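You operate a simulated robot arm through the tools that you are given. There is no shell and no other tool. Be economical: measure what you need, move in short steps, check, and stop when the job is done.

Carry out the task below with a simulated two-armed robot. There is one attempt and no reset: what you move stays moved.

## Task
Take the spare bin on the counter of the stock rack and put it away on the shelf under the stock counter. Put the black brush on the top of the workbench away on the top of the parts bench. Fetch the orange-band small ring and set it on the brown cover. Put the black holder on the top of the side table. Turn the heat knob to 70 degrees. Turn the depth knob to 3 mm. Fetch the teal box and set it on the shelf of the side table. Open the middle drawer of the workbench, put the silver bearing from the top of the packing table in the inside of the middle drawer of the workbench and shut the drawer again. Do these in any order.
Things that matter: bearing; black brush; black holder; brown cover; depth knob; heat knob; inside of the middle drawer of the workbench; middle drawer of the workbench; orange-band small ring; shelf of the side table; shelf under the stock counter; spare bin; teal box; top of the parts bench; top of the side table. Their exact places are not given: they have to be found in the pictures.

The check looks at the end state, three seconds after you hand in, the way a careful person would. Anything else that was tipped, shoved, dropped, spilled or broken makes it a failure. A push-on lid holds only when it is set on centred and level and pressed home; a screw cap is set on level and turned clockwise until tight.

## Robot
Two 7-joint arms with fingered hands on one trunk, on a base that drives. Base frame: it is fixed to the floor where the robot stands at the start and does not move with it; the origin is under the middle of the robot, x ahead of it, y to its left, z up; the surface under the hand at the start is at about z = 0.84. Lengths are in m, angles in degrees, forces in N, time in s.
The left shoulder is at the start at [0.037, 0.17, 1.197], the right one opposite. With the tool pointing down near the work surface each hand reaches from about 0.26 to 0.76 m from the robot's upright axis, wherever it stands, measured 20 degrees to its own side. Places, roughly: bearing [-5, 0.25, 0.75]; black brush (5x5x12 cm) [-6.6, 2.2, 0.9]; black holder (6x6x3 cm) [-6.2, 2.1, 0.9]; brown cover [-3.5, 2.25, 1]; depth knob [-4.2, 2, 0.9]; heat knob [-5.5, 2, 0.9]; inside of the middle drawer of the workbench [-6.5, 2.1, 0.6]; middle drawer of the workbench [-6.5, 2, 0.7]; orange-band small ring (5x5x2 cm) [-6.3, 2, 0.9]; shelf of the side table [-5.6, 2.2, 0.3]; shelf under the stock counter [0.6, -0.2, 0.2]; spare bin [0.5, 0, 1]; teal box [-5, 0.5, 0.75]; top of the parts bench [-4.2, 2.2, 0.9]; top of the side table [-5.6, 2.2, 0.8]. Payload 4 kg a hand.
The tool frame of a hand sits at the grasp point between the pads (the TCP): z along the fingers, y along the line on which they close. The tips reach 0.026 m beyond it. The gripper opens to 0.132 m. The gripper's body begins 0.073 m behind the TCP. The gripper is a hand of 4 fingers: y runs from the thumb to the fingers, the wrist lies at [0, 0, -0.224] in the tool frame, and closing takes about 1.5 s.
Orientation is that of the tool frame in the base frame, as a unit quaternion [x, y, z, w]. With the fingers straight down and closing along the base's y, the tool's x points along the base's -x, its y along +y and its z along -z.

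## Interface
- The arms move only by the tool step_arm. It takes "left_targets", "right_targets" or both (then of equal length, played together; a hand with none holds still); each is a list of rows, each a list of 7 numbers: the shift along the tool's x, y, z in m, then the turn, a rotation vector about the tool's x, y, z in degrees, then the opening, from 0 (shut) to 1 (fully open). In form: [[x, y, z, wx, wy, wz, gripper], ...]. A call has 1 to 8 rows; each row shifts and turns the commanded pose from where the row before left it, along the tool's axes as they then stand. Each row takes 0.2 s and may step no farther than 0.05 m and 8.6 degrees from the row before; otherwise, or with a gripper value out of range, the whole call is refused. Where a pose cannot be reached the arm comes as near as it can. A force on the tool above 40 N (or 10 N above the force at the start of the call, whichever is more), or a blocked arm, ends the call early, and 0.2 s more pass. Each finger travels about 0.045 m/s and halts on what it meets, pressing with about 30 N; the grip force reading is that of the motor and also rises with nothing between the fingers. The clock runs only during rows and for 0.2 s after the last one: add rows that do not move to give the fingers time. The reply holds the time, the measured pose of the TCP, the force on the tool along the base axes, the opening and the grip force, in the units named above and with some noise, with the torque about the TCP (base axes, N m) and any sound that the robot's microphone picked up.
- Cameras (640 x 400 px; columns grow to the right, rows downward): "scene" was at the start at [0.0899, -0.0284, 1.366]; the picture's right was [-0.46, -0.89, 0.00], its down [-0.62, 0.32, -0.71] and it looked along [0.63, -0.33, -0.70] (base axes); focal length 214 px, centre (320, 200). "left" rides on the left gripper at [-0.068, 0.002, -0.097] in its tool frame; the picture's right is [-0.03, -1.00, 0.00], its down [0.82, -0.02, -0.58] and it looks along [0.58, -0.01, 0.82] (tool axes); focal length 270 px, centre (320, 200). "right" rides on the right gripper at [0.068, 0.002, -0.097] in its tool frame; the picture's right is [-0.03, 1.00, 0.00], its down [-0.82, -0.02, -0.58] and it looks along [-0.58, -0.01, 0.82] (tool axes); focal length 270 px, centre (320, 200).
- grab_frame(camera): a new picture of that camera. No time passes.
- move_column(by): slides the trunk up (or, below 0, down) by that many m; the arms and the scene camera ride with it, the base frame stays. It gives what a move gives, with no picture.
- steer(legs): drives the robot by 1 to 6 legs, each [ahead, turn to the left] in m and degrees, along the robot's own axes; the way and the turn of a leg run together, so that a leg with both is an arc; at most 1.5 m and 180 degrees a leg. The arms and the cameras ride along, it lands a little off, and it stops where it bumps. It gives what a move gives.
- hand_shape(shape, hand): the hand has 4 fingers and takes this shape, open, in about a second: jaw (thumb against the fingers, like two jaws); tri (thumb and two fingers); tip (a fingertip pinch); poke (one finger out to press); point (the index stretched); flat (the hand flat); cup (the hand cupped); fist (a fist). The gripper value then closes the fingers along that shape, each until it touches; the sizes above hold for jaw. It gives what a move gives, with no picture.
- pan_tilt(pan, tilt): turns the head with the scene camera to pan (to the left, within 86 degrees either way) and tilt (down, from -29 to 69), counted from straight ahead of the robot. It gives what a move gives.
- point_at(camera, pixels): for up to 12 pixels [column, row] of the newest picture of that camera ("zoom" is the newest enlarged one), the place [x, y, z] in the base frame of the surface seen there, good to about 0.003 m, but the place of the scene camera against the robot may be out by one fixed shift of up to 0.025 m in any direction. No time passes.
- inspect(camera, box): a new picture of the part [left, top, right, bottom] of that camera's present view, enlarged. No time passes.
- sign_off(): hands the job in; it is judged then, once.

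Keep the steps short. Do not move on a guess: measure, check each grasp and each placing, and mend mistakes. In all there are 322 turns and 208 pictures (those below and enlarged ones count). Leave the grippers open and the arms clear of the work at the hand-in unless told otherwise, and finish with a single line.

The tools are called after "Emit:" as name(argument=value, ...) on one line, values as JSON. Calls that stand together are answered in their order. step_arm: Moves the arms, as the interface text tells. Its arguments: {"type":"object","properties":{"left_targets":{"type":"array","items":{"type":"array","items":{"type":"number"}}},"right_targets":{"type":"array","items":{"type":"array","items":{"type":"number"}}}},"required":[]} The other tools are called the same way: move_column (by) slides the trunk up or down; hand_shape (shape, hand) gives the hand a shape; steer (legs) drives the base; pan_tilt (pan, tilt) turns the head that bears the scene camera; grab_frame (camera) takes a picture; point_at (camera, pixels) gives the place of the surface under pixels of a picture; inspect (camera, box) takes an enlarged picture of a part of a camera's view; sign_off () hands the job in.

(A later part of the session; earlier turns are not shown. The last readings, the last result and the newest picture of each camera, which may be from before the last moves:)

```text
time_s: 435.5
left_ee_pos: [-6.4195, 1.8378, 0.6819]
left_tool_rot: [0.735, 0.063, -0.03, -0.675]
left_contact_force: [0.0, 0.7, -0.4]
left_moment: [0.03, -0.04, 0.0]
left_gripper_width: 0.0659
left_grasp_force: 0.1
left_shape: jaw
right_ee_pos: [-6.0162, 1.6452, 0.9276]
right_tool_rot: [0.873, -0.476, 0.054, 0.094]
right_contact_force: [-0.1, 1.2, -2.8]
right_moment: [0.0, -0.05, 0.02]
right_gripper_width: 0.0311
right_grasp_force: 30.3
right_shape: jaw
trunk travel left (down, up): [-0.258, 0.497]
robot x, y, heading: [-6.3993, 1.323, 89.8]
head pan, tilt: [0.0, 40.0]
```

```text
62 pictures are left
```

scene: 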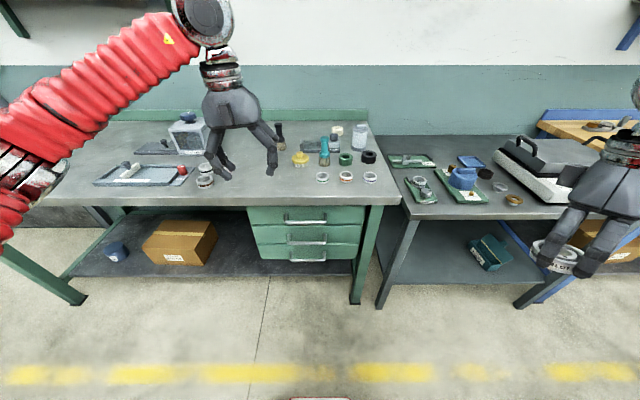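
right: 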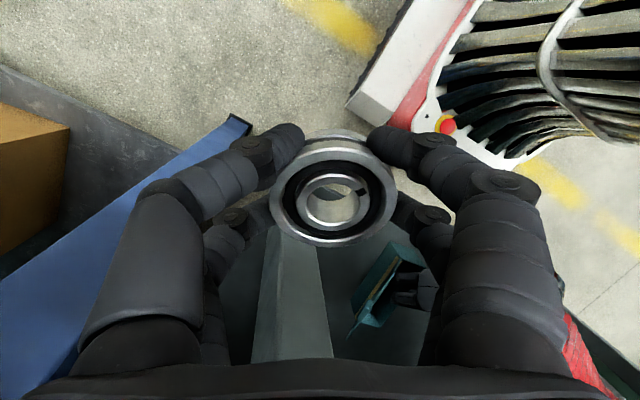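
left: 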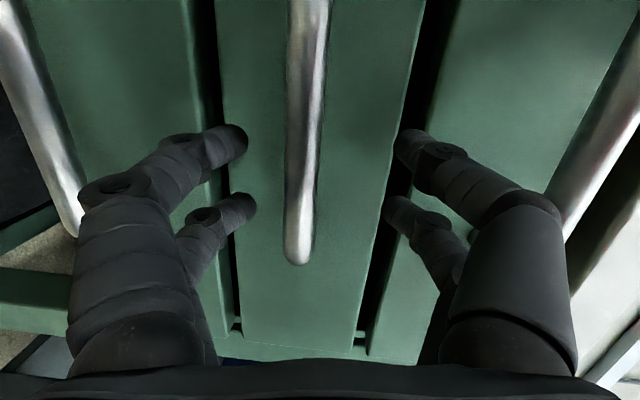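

The bar is between both finger pairs. I'll close.

Emit:
step_arm(left_targets=[[0, 0, 0, 0, 0, 0, 0], [0, 0, 0, 0, 0, 0, 0], [0, 0, 0, 0, 0, 0, 0], [0, 0, 0, 0, 0, 0, 0], [0, 0, 0, 0, 0, 0, 0], [0, 0, 0, 0, 0, 0, 0]])

Emit:
steer(legs=[[-0.1, 0]])

Emit:
grab_frame(camera="left")

```text
time_s: 436.9
left_ee_pos: [-6.4203, 1.8375, 0.6829]
left_tool_rot: [0.734, 0.063, -0.029, -0.676]
left_contact_force: [0.1, 0.3, 0.1]
left_moment: [0.01, -0.01, -0.02]
left_gripper_width: 0.0001
left_grasp_force: 30.5
left_shape: jaw
right_ee_pos: [-6.0163, 1.6447, 0.9292]
right_tool_rot: [0.873, -0.475, 0.054, 0.094]
right_contact_force: [0.1, -0.3, -1.9]
right_moment: [0.0, -0.03, 0.0]
right_gripper_width: 0.0313
right_grasp_force: 30.2
right_shape: jaw
trunk travel left (down, up): [-0.258, 0.497]
robot x, y, heading: [-6.4034, 1.3201, 89.8]
head pan, tilt: [0.0, 40.0]
```

```text
time_s: 438.0
left_ee_pos: [-6.421, 1.7387, 0.6844]
left_tool_rot: [0.734, 0.064, -0.028, -0.675]
left_contact_force: [0.1, -0.1, 0.1]
left_moment: [-0.02, -0.01, 0.01]
left_gripper_width: 0.0001
left_grasp_force: 30.3
left_shape: jaw
right_ee_pos: [-6.0178, 1.5459, 0.9289]
right_tool_rot: [0.873, -0.476, 0.052, 0.094]
right_contact_force: [0.0, -0.3, -2.7]
right_moment: [0.02, 0.0, 0.01]
right_gripper_width: 0.0312
right_grasp_force: 29.9
right_shape: jaw
trunk travel left (down, up): [-0.258, 0.497]
robot x, y, heading: [-6.4045, 1.224, 89.5]
head pan, tilt: [0.0, 40.0]
```

```text
61 pictures are left
```

left: 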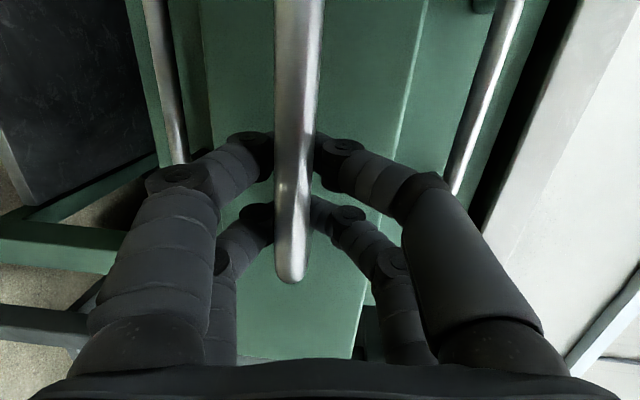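

The drawer comes out with the hand. I'll pull it another 15 cm.

Emit:
steer(legs=[[-0.15, 0]])

Emit:
pan_tilt(pan=0, tilt=50)

Emit:
grab_frame(camera="scene")

```text
time_s: 439.4
left_ee_pos: [-6.4224, 1.5837, 0.6836]
left_tool_rot: [0.734, 0.064, -0.03, -0.675]
left_contact_force: [0.1, -0.2, 1.0]
left_moment: [0.02, 0.01, 0.01]
left_gripper_width: 0.0
left_grasp_force: 30.0
left_shape: jaw
right_ee_pos: [-6.0172, 1.3926, 0.9299]
right_tool_rot: [0.873, -0.476, 0.054, 0.094]
right_contact_force: [0.4, 0.2, -2.5]
right_moment: [0.02, -0.02, -0.02]
right_gripper_width: 0.0313
right_grasp_force: 30.3
right_shape: jaw
trunk travel left (down, up): [-0.258, 0.497]
robot x, y, heading: [-6.3999, 1.0681, 89.6]
head pan, tilt: [0.0, 40.0]
```

```text
time_s: 440.1
left_ee_pos: [-6.4215, 1.585, 0.6839]
left_tool_rot: [0.734, 0.064, -0.03, -0.676]
left_contact_force: [0.1, 0.6, 0.3]
left_moment: [-0.01, -0.01, -0.01]
left_gripper_width: 0.0
left_grasp_force: 29.6
left_shape: jaw
right_ee_pos: [-6.017, 1.3923, 0.9302]
right_tool_rot: [0.874, -0.474, 0.054, 0.094]
right_contact_force: [-0.4, 0.1, -3.0]
right_moment: [-0.03, -0.02, -0.03]
right_gripper_width: 0.0311
right_grasp_force: 29.7
right_shape: jaw
trunk travel left (down, up): [-0.258, 0.497]
robot x, y, heading: [-6.4026, 1.0669, 89.8]
head pan, tilt: [0.0, 50.0]
```

```text
60 pictures are left
```

scene: 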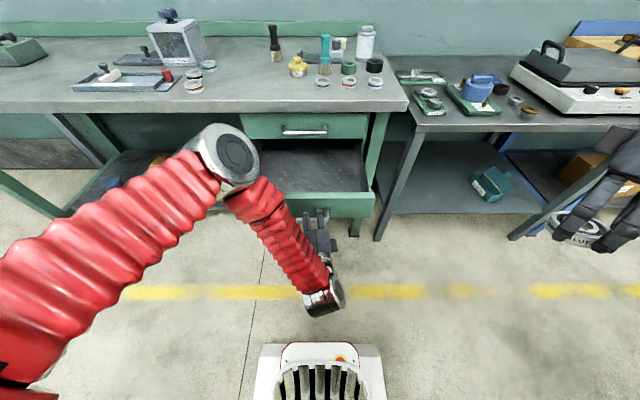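

The drawer is open about 25 cm and empty. I'll measure its interior.

Emit:
point_at(camera="scene", pixels=[[330, 170], [350, 185], [330, 150], [365, 165], [355, 195], [340, 192], [320, 130], [345, 205]])

Emit:
step_arm(left_targets=[[0, 0, 0, 0, 0, 0, 0.5], [0, 0, 0, 0, 0, 0, 0.5], [0, 0, 0, 0, 0, 0, 0.5], [0, 0, 0, 0, 0, 0, 0.5]])

Emit:
steer(legs=[[-0.12, 0]])

Emit:
steer(legs=[[0, 20]])

Emit:
grab_frame(camera="scene")

```text
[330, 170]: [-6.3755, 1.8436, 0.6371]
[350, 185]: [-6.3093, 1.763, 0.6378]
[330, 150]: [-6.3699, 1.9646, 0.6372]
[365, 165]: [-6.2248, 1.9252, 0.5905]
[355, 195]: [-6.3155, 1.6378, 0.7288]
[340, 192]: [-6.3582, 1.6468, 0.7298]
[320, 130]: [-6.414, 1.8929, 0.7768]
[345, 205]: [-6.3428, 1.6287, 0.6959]
```

```text
time_s: 441.1
left_ee_pos: [-6.4221, 1.584, 0.6851]
left_tool_rot: [0.734, 0.065, -0.03, -0.675]
left_contact_force: [0.3, -0.2, 0.1]
left_moment: [0.01, 0.02, -0.02]
left_gripper_width: 0.0656
left_grasp_force: 0.1
left_shape: jaw
right_ee_pos: [-6.0181, 1.3923, 0.9303]
right_tool_rot: [0.873, -0.476, 0.054, 0.095]
right_contact_force: [-0.1, -0.6, -2.5]
right_moment: [-0.02, -0.05, 0.04]
right_gripper_width: 0.0312
right_grasp_force: 29.5
right_shape: jaw
trunk travel left (down, up): [-0.258, 0.497]
robot x, y, heading: [-6.4028, 1.0655, 90.0]
head pan, tilt: [0.0, 50.0]
```

```text
time_s: 442.4
left_ee_pos: [-6.4234, 1.4623, 0.6848]
left_tool_rot: [0.734, 0.064, -0.03, -0.676]
left_contact_force: [0.6, -1.0, 0.6]
left_moment: [-0.01, -0.01, 0.01]
left_gripper_width: 0.0655
left_grasp_force: 0.1
left_shape: jaw
right_ee_pos: [-6.0176, 1.2709, 0.9301]
right_tool_rot: [0.873, -0.475, 0.054, 0.094]
right_contact_force: [0.0, 0.2, -2.9]
right_moment: [0.01, -0.06, 0.0]
right_gripper_width: 0.0311
right_grasp_force: 29.9
right_shape: jaw
trunk travel left (down, up): [-0.258, 0.497]
robot x, y, heading: [-6.4067, 0.9465, 89.4]
head pan, tilt: [0.0, 50.0]
```

```text
time_s: 444.0
left_ee_pos: [-6.5948, 1.4241, 0.6874]
left_tool_rot: [0.715, 0.196, -0.15, -0.654]
left_contact_force: [0.1, 0.2, 0.1]
left_moment: [-0.04, -0.01, 0.0]
left_gripper_width: 0.0655
left_grasp_force: 0.0
left_shape: jaw
right_ee_pos: [-6.1506, 1.3806, 0.9304]
right_tool_rot: [0.942, -0.317, 0.07, 0.083]
right_contact_force: [0.0, 1.2, -2.1]
right_moment: [0.04, 0.0, -0.01]
right_gripper_width: 0.0314
right_grasp_force: 29.8
right_shape: jaw
trunk travel left (down, up): [-0.258, 0.497]
robot x, y, heading: [-6.382, 0.9529, 109.9]
head pan, tilt: [0.0, 50.0]
```

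```text
59 pictures are left
```

scene: 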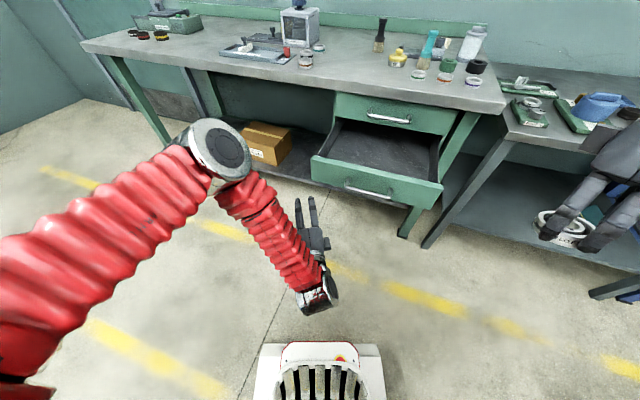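

Next I'll raise the left hand clear of the drawer, then drive forward.

Emit:
step_arm(left_targets=[[0, -0.045, 0, 0, 0, 0, 0.5], [0, -0.045, 0, 0, 0, 0, 0.5], [0, -0.045, 0, 0, 0, 0, 0.5], [0, -0.045, 0, 0, 0, 0, 0.5], [0, -0.045, 0, 0, 0, 0, 0.5], [0, -0.045, 0, 0, 0, 0, 0.5], [0, -0.045, 0, 0, 0, 0, 0.5]])

```text
time_s: 445.6
left_ee_pos: [-6.6242, 1.4442, 1.0028]
left_tool_rot: [0.715, 0.195, -0.151, -0.654]
left_contact_force: [0.2, -0.8, 0.2]
left_moment: [-0.02, 0.01, 0.0]
left_gripper_width: 0.0658
left_grasp_force: 0.1
left_shape: jaw
right_ee_pos: [-6.1516, 1.3802, 0.9313]
right_tool_rot: [0.942, -0.317, 0.07, 0.082]
right_contact_force: [0.2, 0.0, -2.1]
right_moment: [0.0, -0.01, -0.01]
right_gripper_width: 0.0311
right_grasp_force: 29.7
right_shape: jaw
trunk travel left (down, up): [-0.258, 0.497]
robot x, y, heading: [-6.3816, 0.9492, 109.9]
head pan, tilt: [0.0, 50.0]
```

Next I'll drive forward and level the right hand's tilt.

Emit:
steer(legs=[[0.2, 0]])

Emit:
step_arm(right_targets=[[0, 0, 0, 3.2, -5.3, 0, 0], [0, 0, 0, 3.2, -5.3, 0, 0], [-0.041, -0.005, 0, 0, 0, 0, 0], [-0.041, -0.005, 0, 0, 0, 0, 0], [-0.041, -0.005, 0, 0, 0, 0, 0], [-0.041, -0.005, 0, 0, 0, 0, 0]])

Emit:
grab_frame(camera="scene")

```text
time_s: 447.2
left_ee_pos: [-6.6929, 1.6336, 1.0007]
left_tool_rot: [0.715, 0.197, -0.151, -0.653]
left_contact_force: [-0.6, 0.2, -0.2]
left_moment: [0.01, 0.0, 0.0]
left_gripper_width: 0.0657
left_grasp_force: 0.1
left_shape: jaw
right_ee_pos: [-6.2226, 1.5699, 0.9303]
right_tool_rot: [0.943, -0.315, 0.07, 0.083]
right_contact_force: [-0.6, 0.2, -2.5]
right_moment: [-0.01, -0.03, 0.0]
right_gripper_width: 0.031
right_grasp_force: 29.7
right_shape: jaw
trunk travel left (down, up): [-0.258, 0.497]
robot x, y, heading: [-6.4511, 1.1368, 109.8]
head pan, tilt: [0.0, 50.0]
```

```text
time_s: 448.6
left_ee_pos: [-6.6938, 1.6331, 1.0011]
left_tool_rot: [0.716, 0.197, -0.151, -0.653]
left_contact_force: [0.3, 0.0, -0.5]
left_moment: [0.01, 0.01, 0.02]
left_gripper_width: 0.0658
left_grasp_force: 0.1
left_shape: jaw
right_ee_pos: [-6.3435, 1.6825, 0.9287]
right_tool_rot: [0.948, -0.317, 0.0, 0.001]
right_contact_force: [0.5, -0.1, -1.8]
right_moment: [-0.01, -0.04, 0.01]
right_gripper_width: 0.031
right_grasp_force: 30.0
right_shape: jaw
trunk travel left (down, up): [-0.258, 0.497]
robot x, y, heading: [-6.4516, 1.1365, 110.2]
head pan, tilt: [0.0, 50.0]
```

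```text
58 pictures are left
```

scene: 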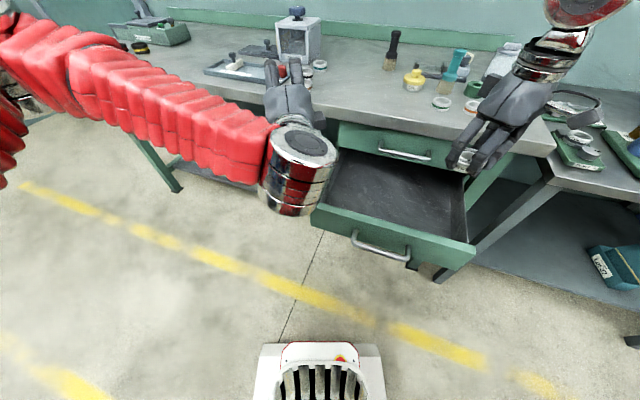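

The hand is near the drawer. I'll move over the drawer's middle and check the bearing with the hand camera.

Emit:
step_arm(right_targets=[[-0.0437, -0.003, 0, 0, 0, 0, 0], [-0.0437, -0.003, 0, 0, 0, 0, 0], [0, 0, 0.04, 0, 0, 0, 0], [0, 0, 0.04, 0, 0, 0, 0]])

Emit:
grab_frame(camera="right")

```text
time_s: 449.6
left_ee_pos: [-6.693, 1.6321, 1.0024]
left_tool_rot: [0.715, 0.198, -0.152, -0.653]
left_contact_force: [0.3, -0.8, 0.2]
left_moment: [-0.02, 0.03, 0.01]
left_gripper_width: 0.0657
left_grasp_force: 0.0
left_shape: jaw
right_ee_pos: [-6.4062, 1.7403, 0.85]
right_tool_rot: [0.948, -0.318, 0.0, 0.001]
right_contact_force: [0.2, 0.4, -2.1]
right_moment: [-0.03, -0.02, 0.01]
right_gripper_width: 0.0309
right_grasp_force: 30.3
right_shape: jaw
trunk travel left (down, up): [-0.258, 0.497]
robot x, y, heading: [-6.4565, 1.1401, 110.2]
head pan, tilt: [0.0, 50.0]
```

```text
57 pictures are left
```

right: 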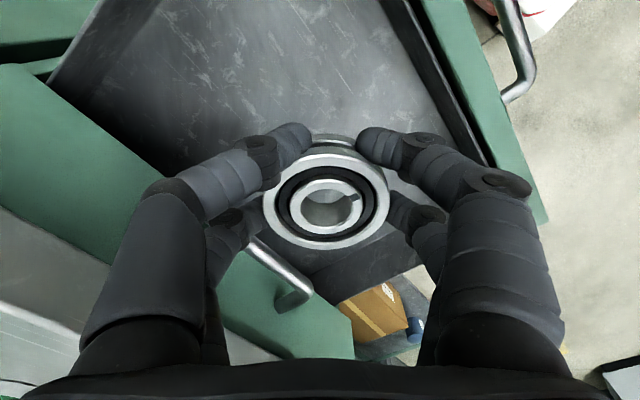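

It is still held. I'll lower to just above the drawer floor.

Emit:
step_arm(right_targets=[[0, 0, 0.04, 0, 0, 0, 0], [0, 0, 0.04, 0, 0, 0, 0], [0, 0, 0.04, 0, 0, 0, 0], [0, 0, 0.04, 0, 0, 0, 0], [0, 0, 0.018, 0, 0, 0, 0]])

```text
time_s: 450.8
left_ee_pos: [-6.693, 1.6323, 1.0017]
left_tool_rot: [0.716, 0.197, -0.151, -0.653]
left_contact_force: [0.7, 0.1, 0.3]
left_moment: [0.02, -0.01, -0.02]
left_gripper_width: 0.0658
left_grasp_force: 0.0
left_shape: jaw
right_ee_pos: [-6.406, 1.74, 0.672]
right_tool_rot: [0.948, -0.317, -0.001, 0.001]
right_contact_force: [-1.2, 0.1, -1.8]
right_moment: [0.0, -0.01, -0.03]
right_gripper_width: 0.0308
right_grasp_force: 30.6
right_shape: jaw
trunk travel left (down, up): [-0.258, 0.497]
robot x, y, heading: [-6.4531, 1.135, 110.0]
head pan, tilt: [0.0, 50.0]
```

Emit:
step_arm(right_targets=[[0, 0, 0.004, 0, 0, 0, 0], [0, 0, 0.004, 0, 0, 0, 0], [0, 0, 0.004, 0, 0, 0, 0], [0, 0, 0.003, 0, 0, 0, 0]])

```text
time_s: 451.8
left_ee_pos: [-6.6921, 1.6322, 1.0013]
left_tool_rot: [0.715, 0.197, -0.151, -0.653]
left_contact_force: [-0.6, -0.3, -0.7]
left_moment: [0.02, 0.03, 0.05]
left_gripper_width: 0.066
left_grasp_force: 0.0
left_shape: jaw
right_ee_pos: [-6.4069, 1.7416, 0.6579]
right_tool_rot: [0.948, -0.317, 0.0, -0.001]
right_contact_force: [1.0, -1.1, 1.0]
right_moment: [0.06, 0.1, 0.01]
right_gripper_width: 0.031
right_grasp_force: 30.0
right_shape: jaw
trunk travel left (down, up): [-0.258, 0.497]
robot x, y, heading: [-6.4535, 1.1377, 110.1]
head pan, tilt: [0.0, 50.0]
```

Contact with the floor. I'll open and lift out.

Emit:
step_arm(right_targets=[[0, 0, 0, 0, 0, 0, 0.5], [0, 0, 0, 0, 0, 0, 0.6], [0, 0, 0, 0, 0, 0, 0.6], [0, 0, -0.04, 0, 0, 0, 0.6], [0, 0, -0.045, 0, 0, 0, 0.6], [0, 0, -0.045, 0, 0, 0, 0.6], [0, 0, -0.045, 0, 0, 0, 0.6], [0, 0, -0.045, 0, 0, 0, 0.6]])

Emit:
grab_frame(camera="right")

```text
time_s: 453.6
left_ee_pos: [-6.6928, 1.632, 1.0012]
left_tool_rot: [0.715, 0.197, -0.151, -0.654]
left_contact_force: [0.4, -0.4, 0.8]
left_moment: [0.01, 0.0, -0.02]
left_gripper_width: 0.0658
left_grasp_force: 0.0
left_shape: jaw
right_ee_pos: [-6.4075, 1.7388, 0.8799]
right_tool_rot: [0.948, -0.318, 0.0, 0.001]
right_contact_force: [0.5, 0.4, 0.8]
right_moment: [-0.01, -0.02, 0.0]
right_gripper_width: 0.0786
right_grasp_force: 0.2
right_shape: jaw
trunk travel left (down, up): [-0.258, 0.497]
robot x, y, heading: [-6.4539, 1.1383, 110.4]
head pan, tilt: [0.0, 50.0]
```

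```text
56 pictures are left
```

right: 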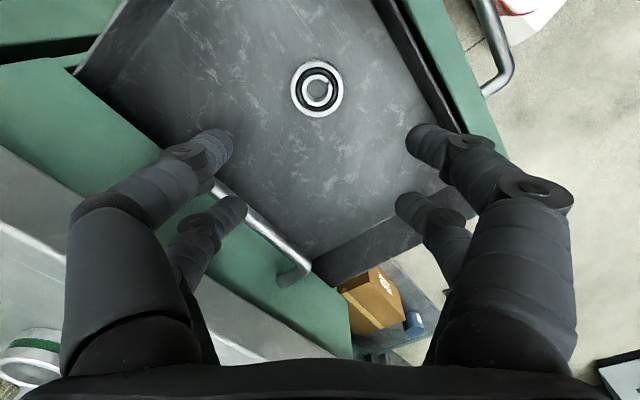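

The bearing lies flat in the drawer. I'll raise the right hand, back off, straighten up and lower the left hand to the handle again.

Emit:
step_arm(right_targets=[[0, 0, -0.045, 0, 0, 0, 1], [0.03, 0, -0.03, 0, 0, 0, 1], [0.04, 0, -0.02, 0, 0, 0, 1]])

Emit:
steer(legs=[[-0.2, 0], [0, -20]])

Emit:
step_arm(left_targets=[[0, 0.045, 0, 0, 0, 0, 0.5], [0, 0.045, 0, 0, 0, 0, 0.5], [0, 0.045, 0, 0, 0, 0, 0.5], [0, 0.045, 0, 0, 0, 0, 0.5], [0, 0.045, 0, 0, 0, 0, 0.5], [0, 0.045, 0, 0, 0, 0, 0.5], [0, 0.045, 0, 0, 0, 0, 0.5]])

Emit:
grab_frame(camera="left")

```text
time_s: 454.4
left_ee_pos: [-6.6918, 1.6316, 1.0025]
left_tool_rot: [0.714, 0.198, -0.152, -0.654]
left_contact_force: [-0.1, 0.6, 0.0]
left_moment: [0.0, -0.01, 0.02]
left_gripper_width: 0.0659
left_grasp_force: 0.0
left_shape: jaw
right_ee_pos: [-6.3508, 1.6957, 0.9733]
right_tool_rot: [0.948, -0.317, -0.001, 0.001]
right_contact_force: [0.4, 0.5, -0.7]
right_moment: [0.02, -0.02, 0.0]
right_gripper_width: 0.132
right_grasp_force: 0.0
right_shape: jaw
trunk travel left (down, up): [-0.258, 0.497]
robot x, y, heading: [-6.4505, 1.1347, 109.8]
head pan, tilt: [0.0, 50.0]
```

```text
time_s: 457.2
left_ee_pos: [-6.4414, 1.4981, 1.0013]
left_tool_rot: [0.738, 0.071, -0.035, -0.67]
left_contact_force: [0.6, 0.1, 0.1]
left_moment: [-0.01, -0.01, 0.0]
left_gripper_width: 0.0657
left_grasp_force: 0.2
left_shape: jaw
right_ee_pos: [-6.097, 1.4422, 0.9738]
right_tool_rot: [0.88, -0.475, -0.001, 0.0]
right_contact_force: [-0.7, 0.4, -1.0]
right_moment: [-0.01, -0.01, 0.04]
right_gripper_width: 0.1322
right_grasp_force: 0.0
right_shape: jaw
trunk travel left (down, up): [-0.258, 0.497]
robot x, y, heading: [-6.4019, 0.9521, 90.2]
head pan, tilt: [0.0, 50.0]
```

```text
time_s: 458.8
left_ee_pos: [-6.4231, 1.4675, 0.6874]
left_tool_rot: [0.739, 0.071, -0.035, -0.669]
left_contact_force: [0.2, -0.1, 0.1]
left_moment: [0.0, -0.01, 0.02]
left_gripper_width: 0.066
left_grasp_force: 0.0
left_shape: jaw
right_ee_pos: [-6.0976, 1.4432, 0.9724]
right_tool_rot: [0.88, -0.476, -0.001, 0.001]
right_contact_force: [0.9, 0.3, -0.1]
right_moment: [0.02, -0.02, 0.01]
right_gripper_width: 0.132
right_grasp_force: 0.1
right_shape: jaw
trunk travel left (down, up): [-0.258, 0.497]
robot x, y, heading: [-6.4011, 0.9501, 90.4]
head pan, tilt: [0.0, 50.0]
```

```text
55 pictures are left
```

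left: 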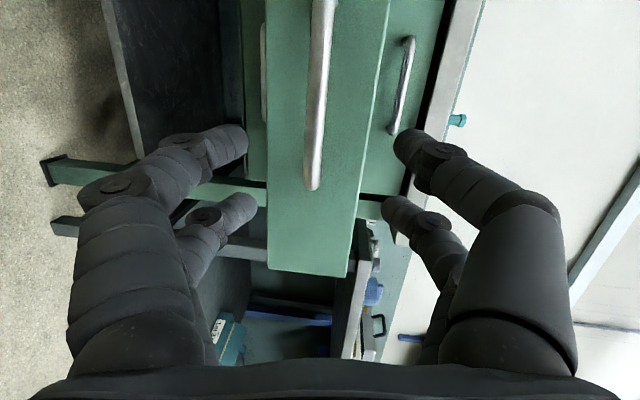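

It is aligned as before. I'll drive 12 cm and close on the handle.

Emit:
steer(legs=[[0.12, 0]])

Emit:
step_arm(left_targets=[[0, 0, 0, 0, 0, 0, 0], [0, 0, 0, 0, 0, 0, 0], [0, 0, 0, 0, 0, 0, 0], [0, 0, 0, 0, 0, 0, 0], [0, 0, 0, 0, 0, 0, 0]])

Emit:
steer(legs=[[0.25, 0]])

Emit:
grab_frame(camera="left")

```text
time_s: 460.0
left_ee_pos: [-6.4251, 1.5905, 0.6877]
left_tool_rot: [0.738, 0.073, -0.037, -0.669]
left_contact_force: [0.1, -0.4, 0.7]
left_moment: [0.01, 0.0, -0.02]
left_gripper_width: 0.0659
left_grasp_force: 0.0
left_shape: jaw
right_ee_pos: [-6.1006, 1.566, 0.9738]
right_tool_rot: [0.88, -0.475, 0.0, 0.002]
right_contact_force: [-0.8, 0.3, 0.6]
right_moment: [-0.01, -0.04, 0.0]
right_gripper_width: 0.1321
right_grasp_force: 0.2
right_shape: jaw
trunk travel left (down, up): [-0.258, 0.497]
robot x, y, heading: [-6.4048, 1.0745, 90.6]
head pan, tilt: [0.0, 50.0]
```

```text
time_s: 461.2
left_ee_pos: [-6.4249, 1.5898, 0.6881]
left_tool_rot: [0.738, 0.072, -0.037, -0.67]
left_contact_force: [0.7, -1.9, -4.1]
left_moment: [1.68, 0.36, 0.08]
left_gripper_width: 0.0037
left_grasp_force: 30.3
left_shape: jaw
right_ee_pos: [-6.0995, 1.5658, 0.9739]
right_tool_rot: [0.88, -0.475, -0.001, 0.001]
right_contact_force: [-0.9, 0.3, 0.1]
right_moment: [0.0, 0.0, -0.02]
right_gripper_width: 0.1319
right_grasp_force: 0.1
right_shape: jaw
trunk travel left (down, up): [-0.258, 0.497]
robot x, y, heading: [-6.4031, 1.0724, 90.5]
head pan, tilt: [0.0, 50.0]
```

```text
time_s: 463.1
left_ee_pos: [-6.4256, 1.8386, 0.6881]
left_tool_rot: [0.739, 0.072, -0.036, -0.669]
left_contact_force: [7.4, 1.9, -5.5]
left_moment: [1.71, 0.5, -0.02]
left_gripper_width: 0.0036
left_grasp_force: 30.4
left_shape: jaw
right_ee_pos: [-6.1009, 1.8147, 0.9727]
right_tool_rot: [0.88, -0.475, -0.001, 0.002]
right_contact_force: [0.4, -0.1, -0.8]
right_moment: [0.01, -0.01, 0.02]
right_gripper_width: 0.1321
right_grasp_force: 0.0
right_shape: jaw
trunk travel left (down, up): [-0.258, 0.497]
robot x, y, heading: [-6.4115, 1.3187, 90.2]
head pan, tilt: [0.0, 50.0]
```

```text
54 pictures are left
```

left: 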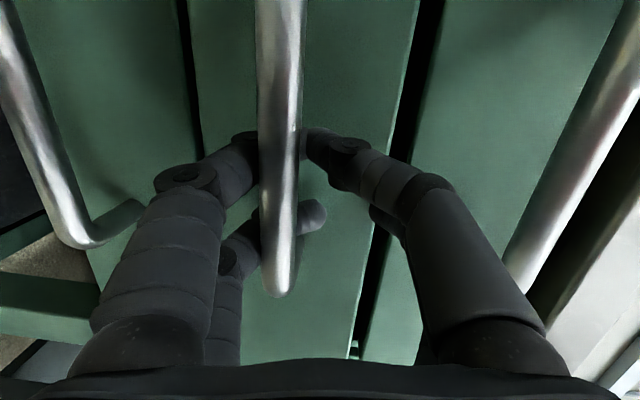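

It is nearly flush. I'll push one centimetre more, then measure the three drawer fronts.

Emit:
steer(legs=[[0.015, 0]])

Emit:
step_arm(left_targets=[[0, 0, 0, 0, 0, 0, 0.5], [0, 0, 0, 0, 0, 0, 0.5], [0, 0, 0, 0, 0, 0, 0.5], [0, 0, 0, 0, 0, 0, 0.5]])

Emit:
steer(legs=[[-0.35, 0]])

Emit:
grab_frame(camera="left")

```text
time_s: 463.8
left_ee_pos: [-6.4271, 1.8543, 0.6891]
left_tool_rot: [0.739, 0.07, -0.036, -0.669]
left_contact_force: [5.2, 2.1, -11.4]
left_moment: [1.59, 0.52, 0.04]
left_gripper_width: 0.0037
left_grasp_force: 30.3
left_shape: jaw
right_ee_pos: [-6.1012, 1.8306, 0.9734]
right_tool_rot: [0.879, -0.477, 0.0, 0.001]
right_contact_force: [-0.2, -0.3, -0.3]
right_moment: [0.02, -0.01, 0.02]
right_gripper_width: 0.1321
right_grasp_force: 0.0
right_shape: jaw
trunk travel left (down, up): [-0.258, 0.497]
robot x, y, heading: [-6.4096, 1.3372, 90.3]
head pan, tilt: [0.0, 50.0]
```

```text
time_s: 464.8
left_ee_pos: [-6.4254, 1.8557, 0.6882]
left_tool_rot: [0.739, 0.07, -0.036, -0.669]
left_contact_force: [0.8, -1.2, -0.4]
left_moment: [0.02, 0.03, -0.02]
left_gripper_width: 0.0653
left_grasp_force: 0.1
left_shape: jaw
right_ee_pos: [-6.1022, 1.8287, 0.9749]
right_tool_rot: [0.879, -0.476, -0.001, 0.001]
right_contact_force: [0.0, -0.2, -0.6]
right_moment: [0.0, -0.01, -0.01]
right_gripper_width: 0.1323
right_grasp_force: 0.1
right_shape: jaw
trunk travel left (down, up): [-0.258, 0.497]
robot x, y, heading: [-6.4081, 1.3374, 90.6]
head pan, tilt: [0.0, 50.0]
```

```text
time_s: 467.1
left_ee_pos: [-6.4255, 1.5057, 0.6899]
left_tool_rot: [0.738, 0.073, -0.037, -0.67]
left_contact_force: [0.0, -0.1, -0.2]
left_moment: [-0.04, 0.02, 0.0]
left_gripper_width: 0.0652
left_grasp_force: 0.1
left_shape: jaw
right_ee_pos: [-6.1013, 1.481, 0.9757]
right_tool_rot: [0.88, -0.475, 0.0, 0.0]
right_contact_force: [-0.4, 0.2, 0.3]
right_moment: [0.02, -0.03, 0.05]
right_gripper_width: 0.132
right_grasp_force: 0.1
right_shape: jaw
trunk travel left (down, up): [-0.258, 0.497]
robot x, y, heading: [-6.4057, 0.9901, 90.7]
head pan, tilt: [0.0, 50.0]
```

```text
53 pictures are left
```

left: 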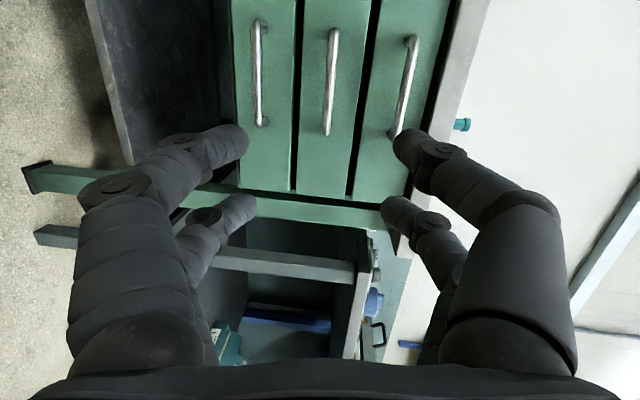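

Emit:
point_at(camera="left", pixels=[[245, 100], [275, 100], [310, 100], [350, 100], [385, 100], [320, 150], [280, 150], [370, 150]])

```text
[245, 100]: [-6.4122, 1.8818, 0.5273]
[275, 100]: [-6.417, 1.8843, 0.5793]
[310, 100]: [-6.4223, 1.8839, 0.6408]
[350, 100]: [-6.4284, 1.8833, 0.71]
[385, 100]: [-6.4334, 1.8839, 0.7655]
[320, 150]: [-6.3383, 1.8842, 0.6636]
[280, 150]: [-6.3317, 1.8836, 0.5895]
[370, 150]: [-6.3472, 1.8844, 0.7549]
```

All three drawer fronts are flush at y=1.884, so the drawer is shut with the bearing inside. Next come the workbench items. I'll raise the trunk, straighten the left hand and look.

Emit:
move_column(by=0.14)

Emit:
step_arm(left_targets=[[0, -0.045, 0, 0, 0, 8.5, 0.7], [0, -0.045, 0, 0, 0, 8.5, 0.7], [0, -0.04, 0, 0, 0, 8.5, 0.7], [0, -0.04, 0, 0, 0, 8.5, 0.7], [0, -0.03, 0, 0, 0, 8.5, 0.7], [0, 0, 0, 0, 0, 8.5, 0.7], [0, 0, 0, 0, 0, 8.5, 0.7], [0, 0, 0, 0, 0, 8.5, 0.7]])

Emit:
step_arm(left_targets=[[0, 0, 0, 0, 0, 8.5, 0.7], [0, 0, 0, 0, 0, 8.5, 0.7], [0, 0, 0, 0, 8.5, 0, 0.7], [0, 0, 0, 0, 8.5, 0, 0.7], [0, 0, 0, 0, 8.5, 0, 0.7], [0, 0, 0, 0, 8.5, 0, 0.7], [0, 0, 0, 0, 8.5, 0, 0.7], [0, 0, 0, 0, 8.5, 0, 0.7]])

Emit:
step_arm(left_targets=[[0, 0, 0, 0, 8.5, 0, 0.7], [0, 0, 0, 0, 8.5, 0, 0.7], [0, 0, 0, 0, 8.5, 0, 0.7], [0, 0, 0, 0, 8.5, 0, 0.7]])

Emit:
inspect(camera="scene", box=[120, 20, 640, 180])

```text
time_s: 468.8
left_ee_pos: [-6.4259, 1.5065, 0.8297]
left_tool_rot: [0.739, 0.072, -0.037, -0.669]
left_contact_force: [1.0, 0.8, 0.3]
left_moment: [0.0, 0.01, 0.02]
left_gripper_width: 0.0654
left_grasp_force: 0.0
left_shape: jaw
right_ee_pos: [-6.101, 1.4813, 1.116]
right_tool_rot: [0.88, -0.474, 0.0, 0.0]
right_contact_force: [0.0, 0.1, -0.1]
right_moment: [0.02, -0.01, -0.02]
right_gripper_width: 0.132
right_grasp_force: 0.1
right_shape: jaw
trunk travel left (down, up): [-0.398, 0.357]
robot x, y, heading: [-6.403, 0.9863, 90.5]
head pan, tilt: [0.0, 50.0]
```

```text
time_s: 470.6
left_ee_pos: [-6.386, 1.5312, 1.02]
left_tool_rot: [0.652, -0.354, -0.406, -0.534]
left_contact_force: [0.7, -0.4, 0.1]
left_moment: [0.01, -0.01, 0.01]
left_gripper_width: 0.0924
left_grasp_force: 0.0
left_shape: jaw
right_ee_pos: [-6.1016, 1.4813, 1.1159]
right_tool_rot: [0.88, -0.474, -0.001, 0.002]
right_contact_force: [-0.1, 0.1, -0.9]
right_moment: [-0.03, 0.0, 0.0]
right_gripper_width: 0.132
right_grasp_force: 0.1
right_shape: jaw
trunk travel left (down, up): [-0.398, 0.357]
robot x, y, heading: [-6.4007, 0.9858, 90.8]
head pan, tilt: [0.0, 50.0]
```

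```text
time_s: 472.4
left_ee_pos: [-6.3855, 1.5309, 1.0194]
left_tool_rot: [0.741, -0.605, -0.177, -0.232]
left_contact_force: [0.4, -0.4, -0.6]
left_moment: [-0.02, -0.02, 0.0]
left_gripper_width: 0.0922
left_grasp_force: 0.0
left_shape: jaw
right_ee_pos: [-6.1007, 1.4805, 1.1142]
right_tool_rot: [0.881, -0.474, -0.001, 0.001]
right_contact_force: [-1.0, -0.7, -0.4]
right_moment: [-0.04, -0.01, 0.0]
right_gripper_width: 0.1321
right_grasp_force: 0.0
right_shape: jaw
trunk travel left (down, up): [-0.398, 0.357]
robot x, y, heading: [-6.4034, 0.9915, 90.6]
head pan, tilt: [0.0, 50.0]
```

```text
time_s: 473.4
left_ee_pos: [-6.3844, 1.532, 1.0192]
left_tool_rot: [0.761, -0.646, 0.048, -0.044]
left_contact_force: [0.3, 0.6, -0.7]
left_moment: [0.01, 0.02, 0.03]
left_gripper_width: 0.0922
left_grasp_force: 0.0
left_shape: jaw
right_ee_pos: [-6.1005, 1.4826, 1.1165]
right_tool_rot: [0.88, -0.475, -0.001, 0.0]
right_contact_force: [0.1, 0.2, 0.0]
right_moment: [-0.01, -0.01, 0.0]
right_gripper_width: 0.1319
right_grasp_force: 0.0
right_shape: jaw
trunk travel left (down, up): [-0.398, 0.357]
robot x, y, heading: [-6.4047, 0.9903, 90.7]
head pan, tilt: [0.0, 50.0]
```

```text
1.23 times, centred on (380, 100) of scene
```

zoom: 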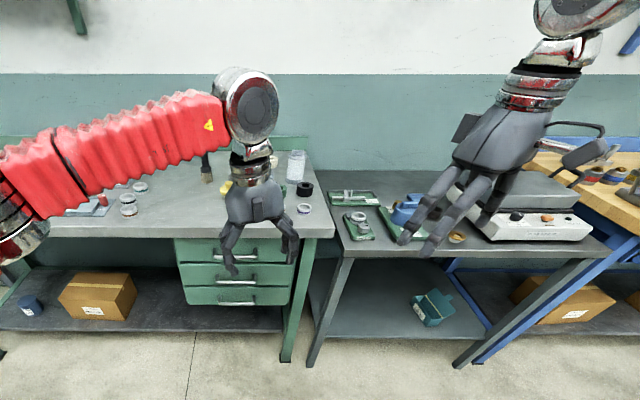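

Next I'll raise the left hand over the bench items, then drive up to the bench.

Emit:
step_arm(left_targets=[[0, 0.035, -0.03, 0, 0, 0, 0.7], [0, 0.035, -0.03, 0, 0, 0, 0.7], [0, 0.035, -0.03, 0, 0, 0, 0.7]])

Emit:
steer(legs=[[0.45, 0]])

Emit:
grab_frame(camera="right")

Emit:
grab_frame(camera="scene")

```text
time_s: 474.2
left_ee_pos: [-6.5014, 1.5139, 1.0955]
left_tool_rot: [0.761, -0.645, 0.047, -0.044]
left_contact_force: [0.1, -0.4, 0.3]
left_moment: [0.02, 0.02, 0.01]
left_gripper_width: 0.092
left_grasp_force: 0.1
left_shape: jaw
right_ee_pos: [-6.1014, 1.4821, 1.1158]
right_tool_rot: [0.881, -0.474, 0.001, 0.0]
right_contact_force: [0.4, -0.6, 0.1]
right_moment: [0.0, -0.03, -0.01]
right_gripper_width: 0.1318
right_grasp_force: 0.1
right_shape: jaw
trunk travel left (down, up): [-0.398, 0.357]
robot x, y, heading: [-6.4046, 0.9886, 90.4]
head pan, tilt: [0.0, 50.0]
```

```text
time_s: 477.0
left_ee_pos: [-6.5001, 1.9729, 1.0956]
left_tool_rot: [0.76, -0.647, 0.047, -0.044]
left_contact_force: [0.9, -0.4, 1.0]
left_moment: [-0.05, 0.02, -0.02]
left_gripper_width: 0.0922
left_grasp_force: 0.1
left_shape: jaw
right_ee_pos: [-6.102, 1.9374, 1.115]
right_tool_rot: [0.879, -0.477, -0.001, 0.001]
right_contact_force: [0.3, 0.5, -0.8]
right_moment: [-0.02, 0.01, -0.01]
right_gripper_width: 0.132
right_grasp_force: 0.1
right_shape: jaw
trunk travel left (down, up): [-0.398, 0.357]
robot x, y, heading: [-6.4094, 1.446, 90.5]
head pan, tilt: [0.0, 50.0]
```

```text
51 pictures are left
```

right: 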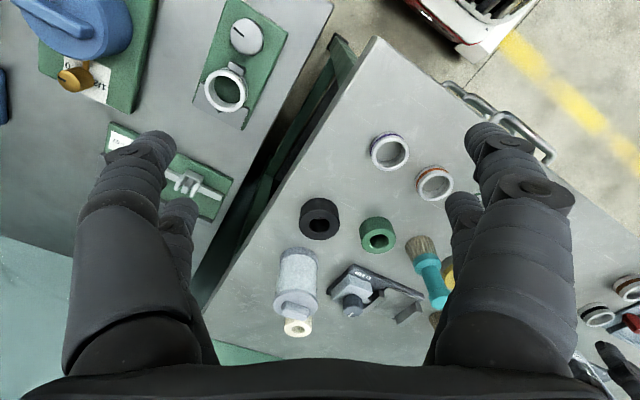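

```text
50 pictures are left
```

scene: 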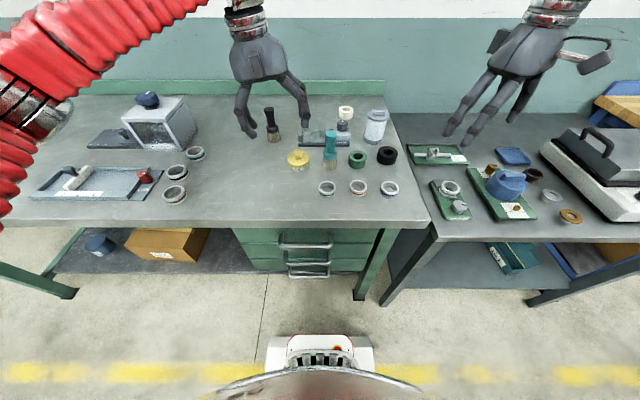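

I see the black holder at (319,218) and the orange-band ring at (435,184) in the right camera. I'll measure both, plus free spots on the side table.

Emit:
point_at(camera="right", pixels=[[320, 200], [302, 215], [338, 222], [320, 238], [319, 217], [435, 184], [418, 180], [452, 187], [345, 280], [380, 235], [435, 170], [400, 100]])

Emit:
inspect(camera="scene", box=[400, 100, 640, 260])

Emit:
point_at(camera="zoom", pixels=[[430, 310], [500, 290], [470, 130], [200, 310], [330, 170], [250, 220], [380, 250], [150, 120]])

```text
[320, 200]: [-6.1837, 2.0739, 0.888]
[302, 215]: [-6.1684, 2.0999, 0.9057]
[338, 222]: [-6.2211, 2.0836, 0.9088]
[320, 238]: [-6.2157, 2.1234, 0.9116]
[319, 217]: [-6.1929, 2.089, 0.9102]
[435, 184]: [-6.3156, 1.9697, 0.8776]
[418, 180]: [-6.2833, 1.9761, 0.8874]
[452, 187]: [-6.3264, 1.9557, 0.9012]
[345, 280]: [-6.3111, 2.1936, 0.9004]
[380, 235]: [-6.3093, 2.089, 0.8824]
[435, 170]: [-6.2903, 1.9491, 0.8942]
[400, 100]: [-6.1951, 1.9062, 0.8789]
```

```text
2.50 times, centred on (520, 180) of scene
```

zoom: 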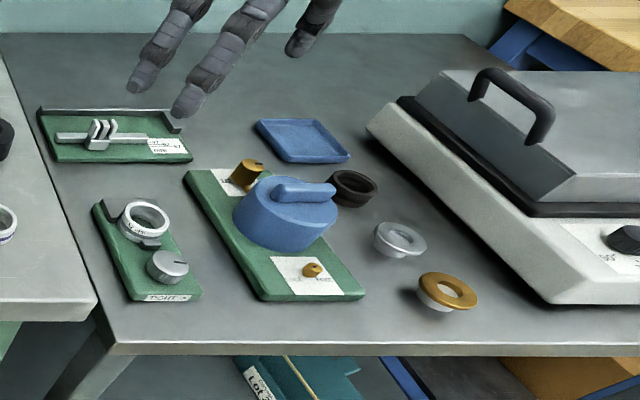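

```text
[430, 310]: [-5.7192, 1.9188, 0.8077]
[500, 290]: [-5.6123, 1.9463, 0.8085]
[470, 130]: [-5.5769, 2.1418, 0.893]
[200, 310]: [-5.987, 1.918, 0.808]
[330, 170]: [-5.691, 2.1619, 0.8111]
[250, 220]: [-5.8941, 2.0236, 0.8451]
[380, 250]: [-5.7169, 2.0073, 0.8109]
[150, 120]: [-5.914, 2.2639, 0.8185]
```

The holder centre is at (−6.197, 2.095), its top at 0.91 and the bench at 0.878. I'll move over it and check.

Emit:
step_arm(right_targets=[[-0.046, -0.0016, 0, 0, 0, 0, 0.65], [-0.046, -0.0016, 0, 0, 0, 0, 0.65], [-0.046, -0.0016, 0.02, 0, 0, 0, 0.65], [-0.046, -0.0016, 0.02, 0, 0, 0, 0.65], [0, 0, 0.04, 0, 0, 0, 0.65], [0, 0, 0.03, 0, 0, 0, 0.65]])

Emit:
grab_frame(camera="right")

```text
refused: row 3 steps farther than a row can; nothing moved
```

```text
48 pictures are left
```

right: 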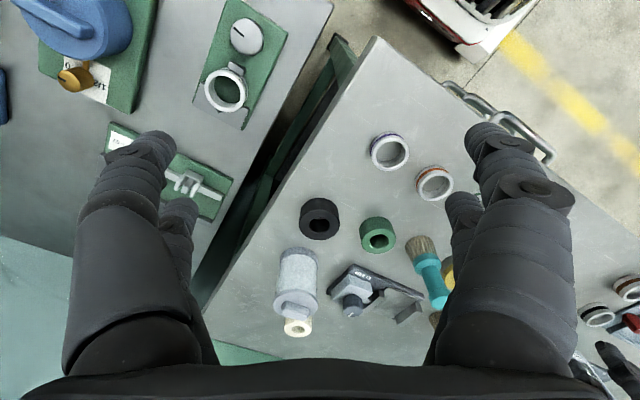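

One row was over the limit, so I'll repeat with smaller rows.

Emit:
step_arm(right_targets=[[-0.046, -0.0016, 0, 0, 0, 0, 0.65], [-0.046, -0.0016, 0, 0, 0, 0, 0.65], [-0.046, -0.0016, 0, 0, 0, 0, 0.65], [-0.046, -0.0016, 0, 0, 0, 0, 0.65], [0, 0, 0.04, 0, 0, 0, 0.65], [0, 0, 0.04, 0, 0, 0, 0.65], [0, 0, 0.03, 0, 0, 0, 0.65]])

Emit:
grab_frame(camera="right")

```text
time_s: 478.6
left_ee_pos: [-6.5006, 1.9725, 1.0956]
left_tool_rot: [0.759, -0.647, 0.047, -0.044]
left_contact_force: [0.2, -0.5, -0.6]
left_moment: [0.02, 0.0, -0.01]
left_gripper_width: 0.0919
left_grasp_force: 0.0
left_shape: jaw
right_ee_pos: [-6.1689, 2.0543, 0.9984]
right_tool_rot: [0.879, -0.477, 0.0, 0.001]
right_contact_force: [-0.1, 0.0, -1.1]
right_moment: [-0.02, 0.03, 0.03]
right_gripper_width: 0.0863
right_grasp_force: 0.0
right_shape: jaw
right hand out of reach, approached as far as the arm can: row 4
trunk travel left (down, up): [-0.398, 0.357]
robot x, y, heading: [-6.4086, 1.442, 90.4]
head pan, tilt: [0.0, 50.0]
```

```text
47 pictures are left
```

right: 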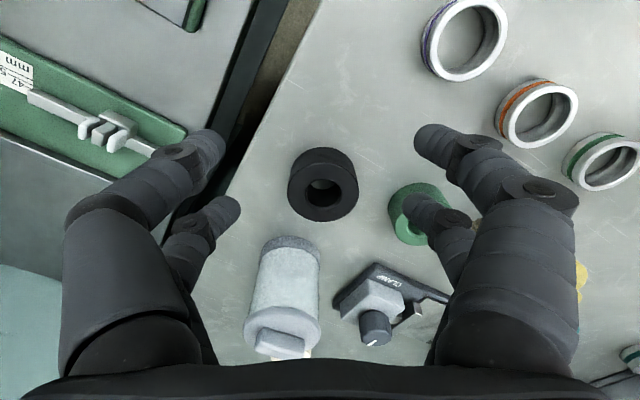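

The holder is 45 mm further along. I'll shift at this lower height, where it is reachable, then descend.

Emit:
step_arm(right_targets=[[-0.0225, 0.001, 0, 0, 0, 0, 0.65], [-0.0225, 0.001, 0, 0, 0, 0, 0.65], [0, 0, 0.03, 0, 0, 0, 0.65], [0, 0, 0, 0, 0, 0, 0.65]])

Emit:
grab_frame(camera="right")

```text
time_s: 479.6
left_ee_pos: [-6.4998, 1.9708, 1.0964]
left_tool_rot: [0.76, -0.647, 0.047, -0.045]
left_contact_force: [-0.6, -0.5, 0.2]
left_moment: [0.0, 0.03, 0.0]
left_gripper_width: 0.0922
left_grasp_force: 0.1
left_shape: jaw
right_ee_pos: [-6.1747, 2.0547, 0.9732]
right_tool_rot: [0.879, -0.477, -0.001, 0.001]
right_contact_force: [-0.5, -0.4, 0.5]
right_moment: [-0.02, 0.01, -0.02]
right_gripper_width: 0.0859
right_grasp_force: 0.0
right_shape: jaw
right hand out of reach, approached as far as the arm can: row 1, 2, 3
trunk travel left (down, up): [-0.398, 0.357]
robot x, y, heading: [-6.4075, 1.4427, 90.2]
head pan, tilt: [0.0, 50.0]
```

```text
46 pictures are left
```

right: 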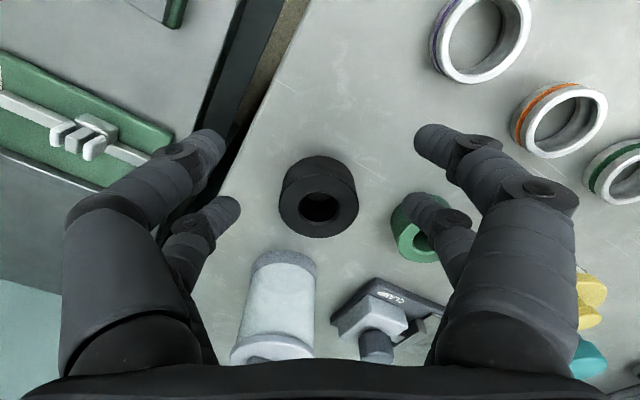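

The reach limit is forward, so I'll drive 5 cm closer instead.

Emit:
steer(legs=[[0.05, 0]])

Emit:
step_arm(right_targets=[[0, 0.022, 0, 0, 0, 0, 0.65], [0, 0, 0, 0, 0, 0, 0.65]])

Emit:
grab_frame(camera="right")

```text
time_s: 480.5
left_ee_pos: [-6.5024, 2.0242, 1.0939]
left_tool_rot: [0.76, -0.647, 0.048, -0.043]
left_contact_force: [0.3, 0.9, 0.6]
left_moment: [-0.08, -0.02, -0.02]
left_gripper_width: 0.092
left_grasp_force: 0.0
left_shape: jaw
right_ee_pos: [-6.1741, 2.1082, 0.9721]
right_tool_rot: [0.879, -0.476, -0.001, 0.001]
right_contact_force: [-0.2, 0.8, -0.8]
right_moment: [-0.05, -0.01, 0.03]
right_gripper_width: 0.0859
right_grasp_force: 0.0
right_shape: jaw
trunk travel left (down, up): [-0.398, 0.357]
robot x, y, heading: [-6.4072, 1.4943, 90.3]
head pan, tilt: [0.0, 50.0]
```

```text
time_s: 481.1
left_ee_pos: [-6.5013, 2.0217, 1.0965]
left_tool_rot: [0.76, -0.647, 0.048, -0.044]
left_contact_force: [0.2, -0.5, 0.0]
left_moment: [0.0, 0.03, 0.03]
left_gripper_width: 0.0921
left_grasp_force: 0.0
left_shape: jaw
right_ee_pos: [-6.1925, 2.093, 0.9725]
right_tool_rot: [0.879, -0.476, -0.003, 0.0]
right_contact_force: [0.4, -1.0, 1.6]
right_moment: [0.05, 0.0, 0.03]
right_gripper_width: 0.0861
right_grasp_force: 0.1
right_shape: jaw
trunk travel left (down, up): [-0.398, 0.357]
robot x, y, heading: [-6.4102, 1.4971, 90.4]
head pan, tilt: [0.0, 50.0]
```

```text
45 pictures are left
```

right: 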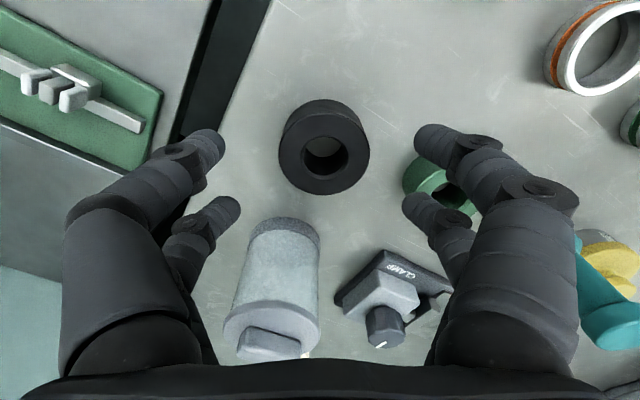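

I'll narrow the opening to clear the green ring, correct by 8 mm and descend.

Emit:
step_arm(right_targets=[[-0.0077, 0.0025, 0, 0, 0, 0, 0.5], [0, 0, 0, 0, 0, 0, 0.5], [0, 0, 0.03, 0, 0, 0, 0.5], [0, 0, 0.034, 0, 0, 0, 0.5], [0, 0, 0, 0, 0, 0, 0.5]])

Emit:
grab_frame(camera="right")

```text
time_s: 482.3
left_ee_pos: [-6.5008, 2.0214, 1.0964]
left_tool_rot: [0.76, -0.647, 0.047, -0.045]
left_contact_force: [0.7, 0.4, -0.4]
left_moment: [0.01, -0.02, 0.0]
left_gripper_width: 0.0922
left_grasp_force: 0.1
left_shape: jaw
right_ee_pos: [-6.1842, 2.0794, 0.9168]
right_tool_rot: [0.879, -0.477, -0.002, -0.001]
right_contact_force: [0.5, -0.5, 0.3]
right_moment: [-0.02, -0.02, 0.02]
right_gripper_width: 0.0667
right_grasp_force: 0.0
right_shape: jaw
right hand out of reach, approached as far as the arm can: row 1, 3, 4
trunk travel left (down, up): [-0.398, 0.357]
robot x, y, heading: [-6.4111, 1.494, 90.4]
head pan, tilt: [0.0, 50.0]
```

```text
44 pictures are left
```

right: 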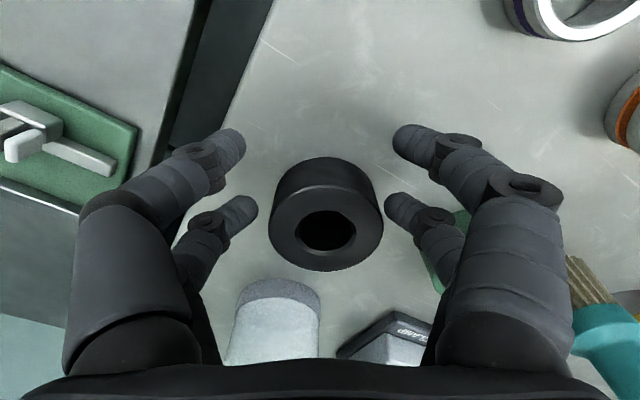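

The reach limit pulled it back 2 cm. I'll rise, drive 3 cm closer, realign and lower with the trunk.

Emit:
step_arm(right_targets=[[0, 0, -0.04, 0, 0, 0, 0.5]])

Emit:
steer(legs=[[0.03, 0]])

Emit:
step_arm(right_targets=[[0.003, 0.0164, 0, 0, 0, 0, 0.5], [0, 0, 0, 0, 0, 0, 0.5]])

Emit:
grab_frame(camera="right")

```text
time_s: 482.7
left_ee_pos: [-6.5019, 2.0208, 1.0978]
left_tool_rot: [0.76, -0.646, 0.046, -0.044]
left_contact_force: [-0.2, -0.9, -0.4]
left_moment: [0.06, 0.02, 0.0]
left_gripper_width: 0.0921
left_grasp_force: 0.1
left_shape: jaw
right_ee_pos: [-6.1849, 2.079, 0.957]
right_tool_rot: [0.879, -0.476, -0.001, 0.0]
right_contact_force: [0.0, -0.1, 1.0]
right_moment: [0.01, -0.01, 0.01]
right_gripper_width: 0.0666
right_grasp_force: 0.0
right_shape: jaw
trunk travel left (down, up): [-0.398, 0.357]
robot x, y, heading: [-6.4089, 1.4958, 90.4]
head pan, tilt: [0.0, 50.0]
```

```text
time_s: 483.6
left_ee_pos: [-6.5009, 2.0545, 1.0934]
left_tool_rot: [0.76, -0.647, 0.048, -0.042]
left_contact_force: [-0.3, 1.5, 0.1]
left_moment: [-0.06, 0.0, 0.01]
left_gripper_width: 0.0918
left_grasp_force: 0.0
left_shape: jaw
right_ee_pos: [-6.1849, 2.1116, 0.955]
right_tool_rot: [0.879, -0.476, 0.0, 0.001]
right_contact_force: [0.2, 1.0, -0.1]
right_moment: [-0.03, -0.01, -0.02]
right_gripper_width: 0.0665
right_grasp_force: 0.1
right_shape: jaw
trunk travel left (down, up): [-0.398, 0.357]
robot x, y, heading: [-6.4073, 1.5251, 90.4]
head pan, tilt: [0.0, 50.0]
```

```text
time_s: 484.1
left_ee_pos: [-6.5011, 2.053, 1.0978]
left_tool_rot: [0.76, -0.646, 0.047, -0.045]
left_contact_force: [0.0, 0.1, 0.5]
left_moment: [0.01, 0.0, 0.02]
left_gripper_width: 0.0921
left_grasp_force: 0.1
left_shape: jaw
right_ee_pos: [-6.1969, 2.1002, 0.957]
right_tool_rot: [0.879, -0.477, -0.001, 0.0]
right_contact_force: [-0.4, -0.3, 0.3]
right_moment: [-0.01, 0.0, 0.0]
right_gripper_width: 0.0663
right_grasp_force: 0.0
right_shape: jaw
trunk travel left (down, up): [-0.398, 0.357]
robot x, y, heading: [-6.4088, 1.5275, 90.6]
head pan, tilt: [0.0, 50.0]
```

```text
43 pictures are left
```

right: 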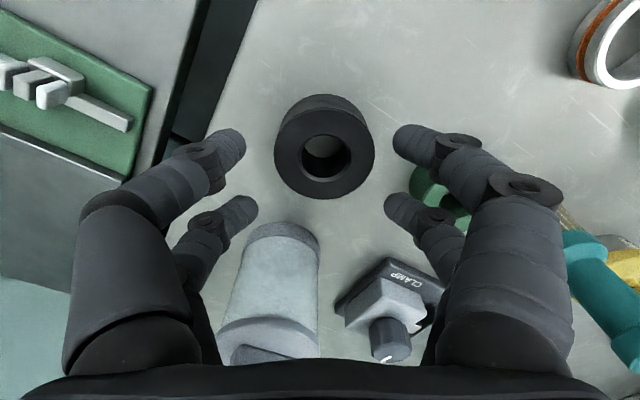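

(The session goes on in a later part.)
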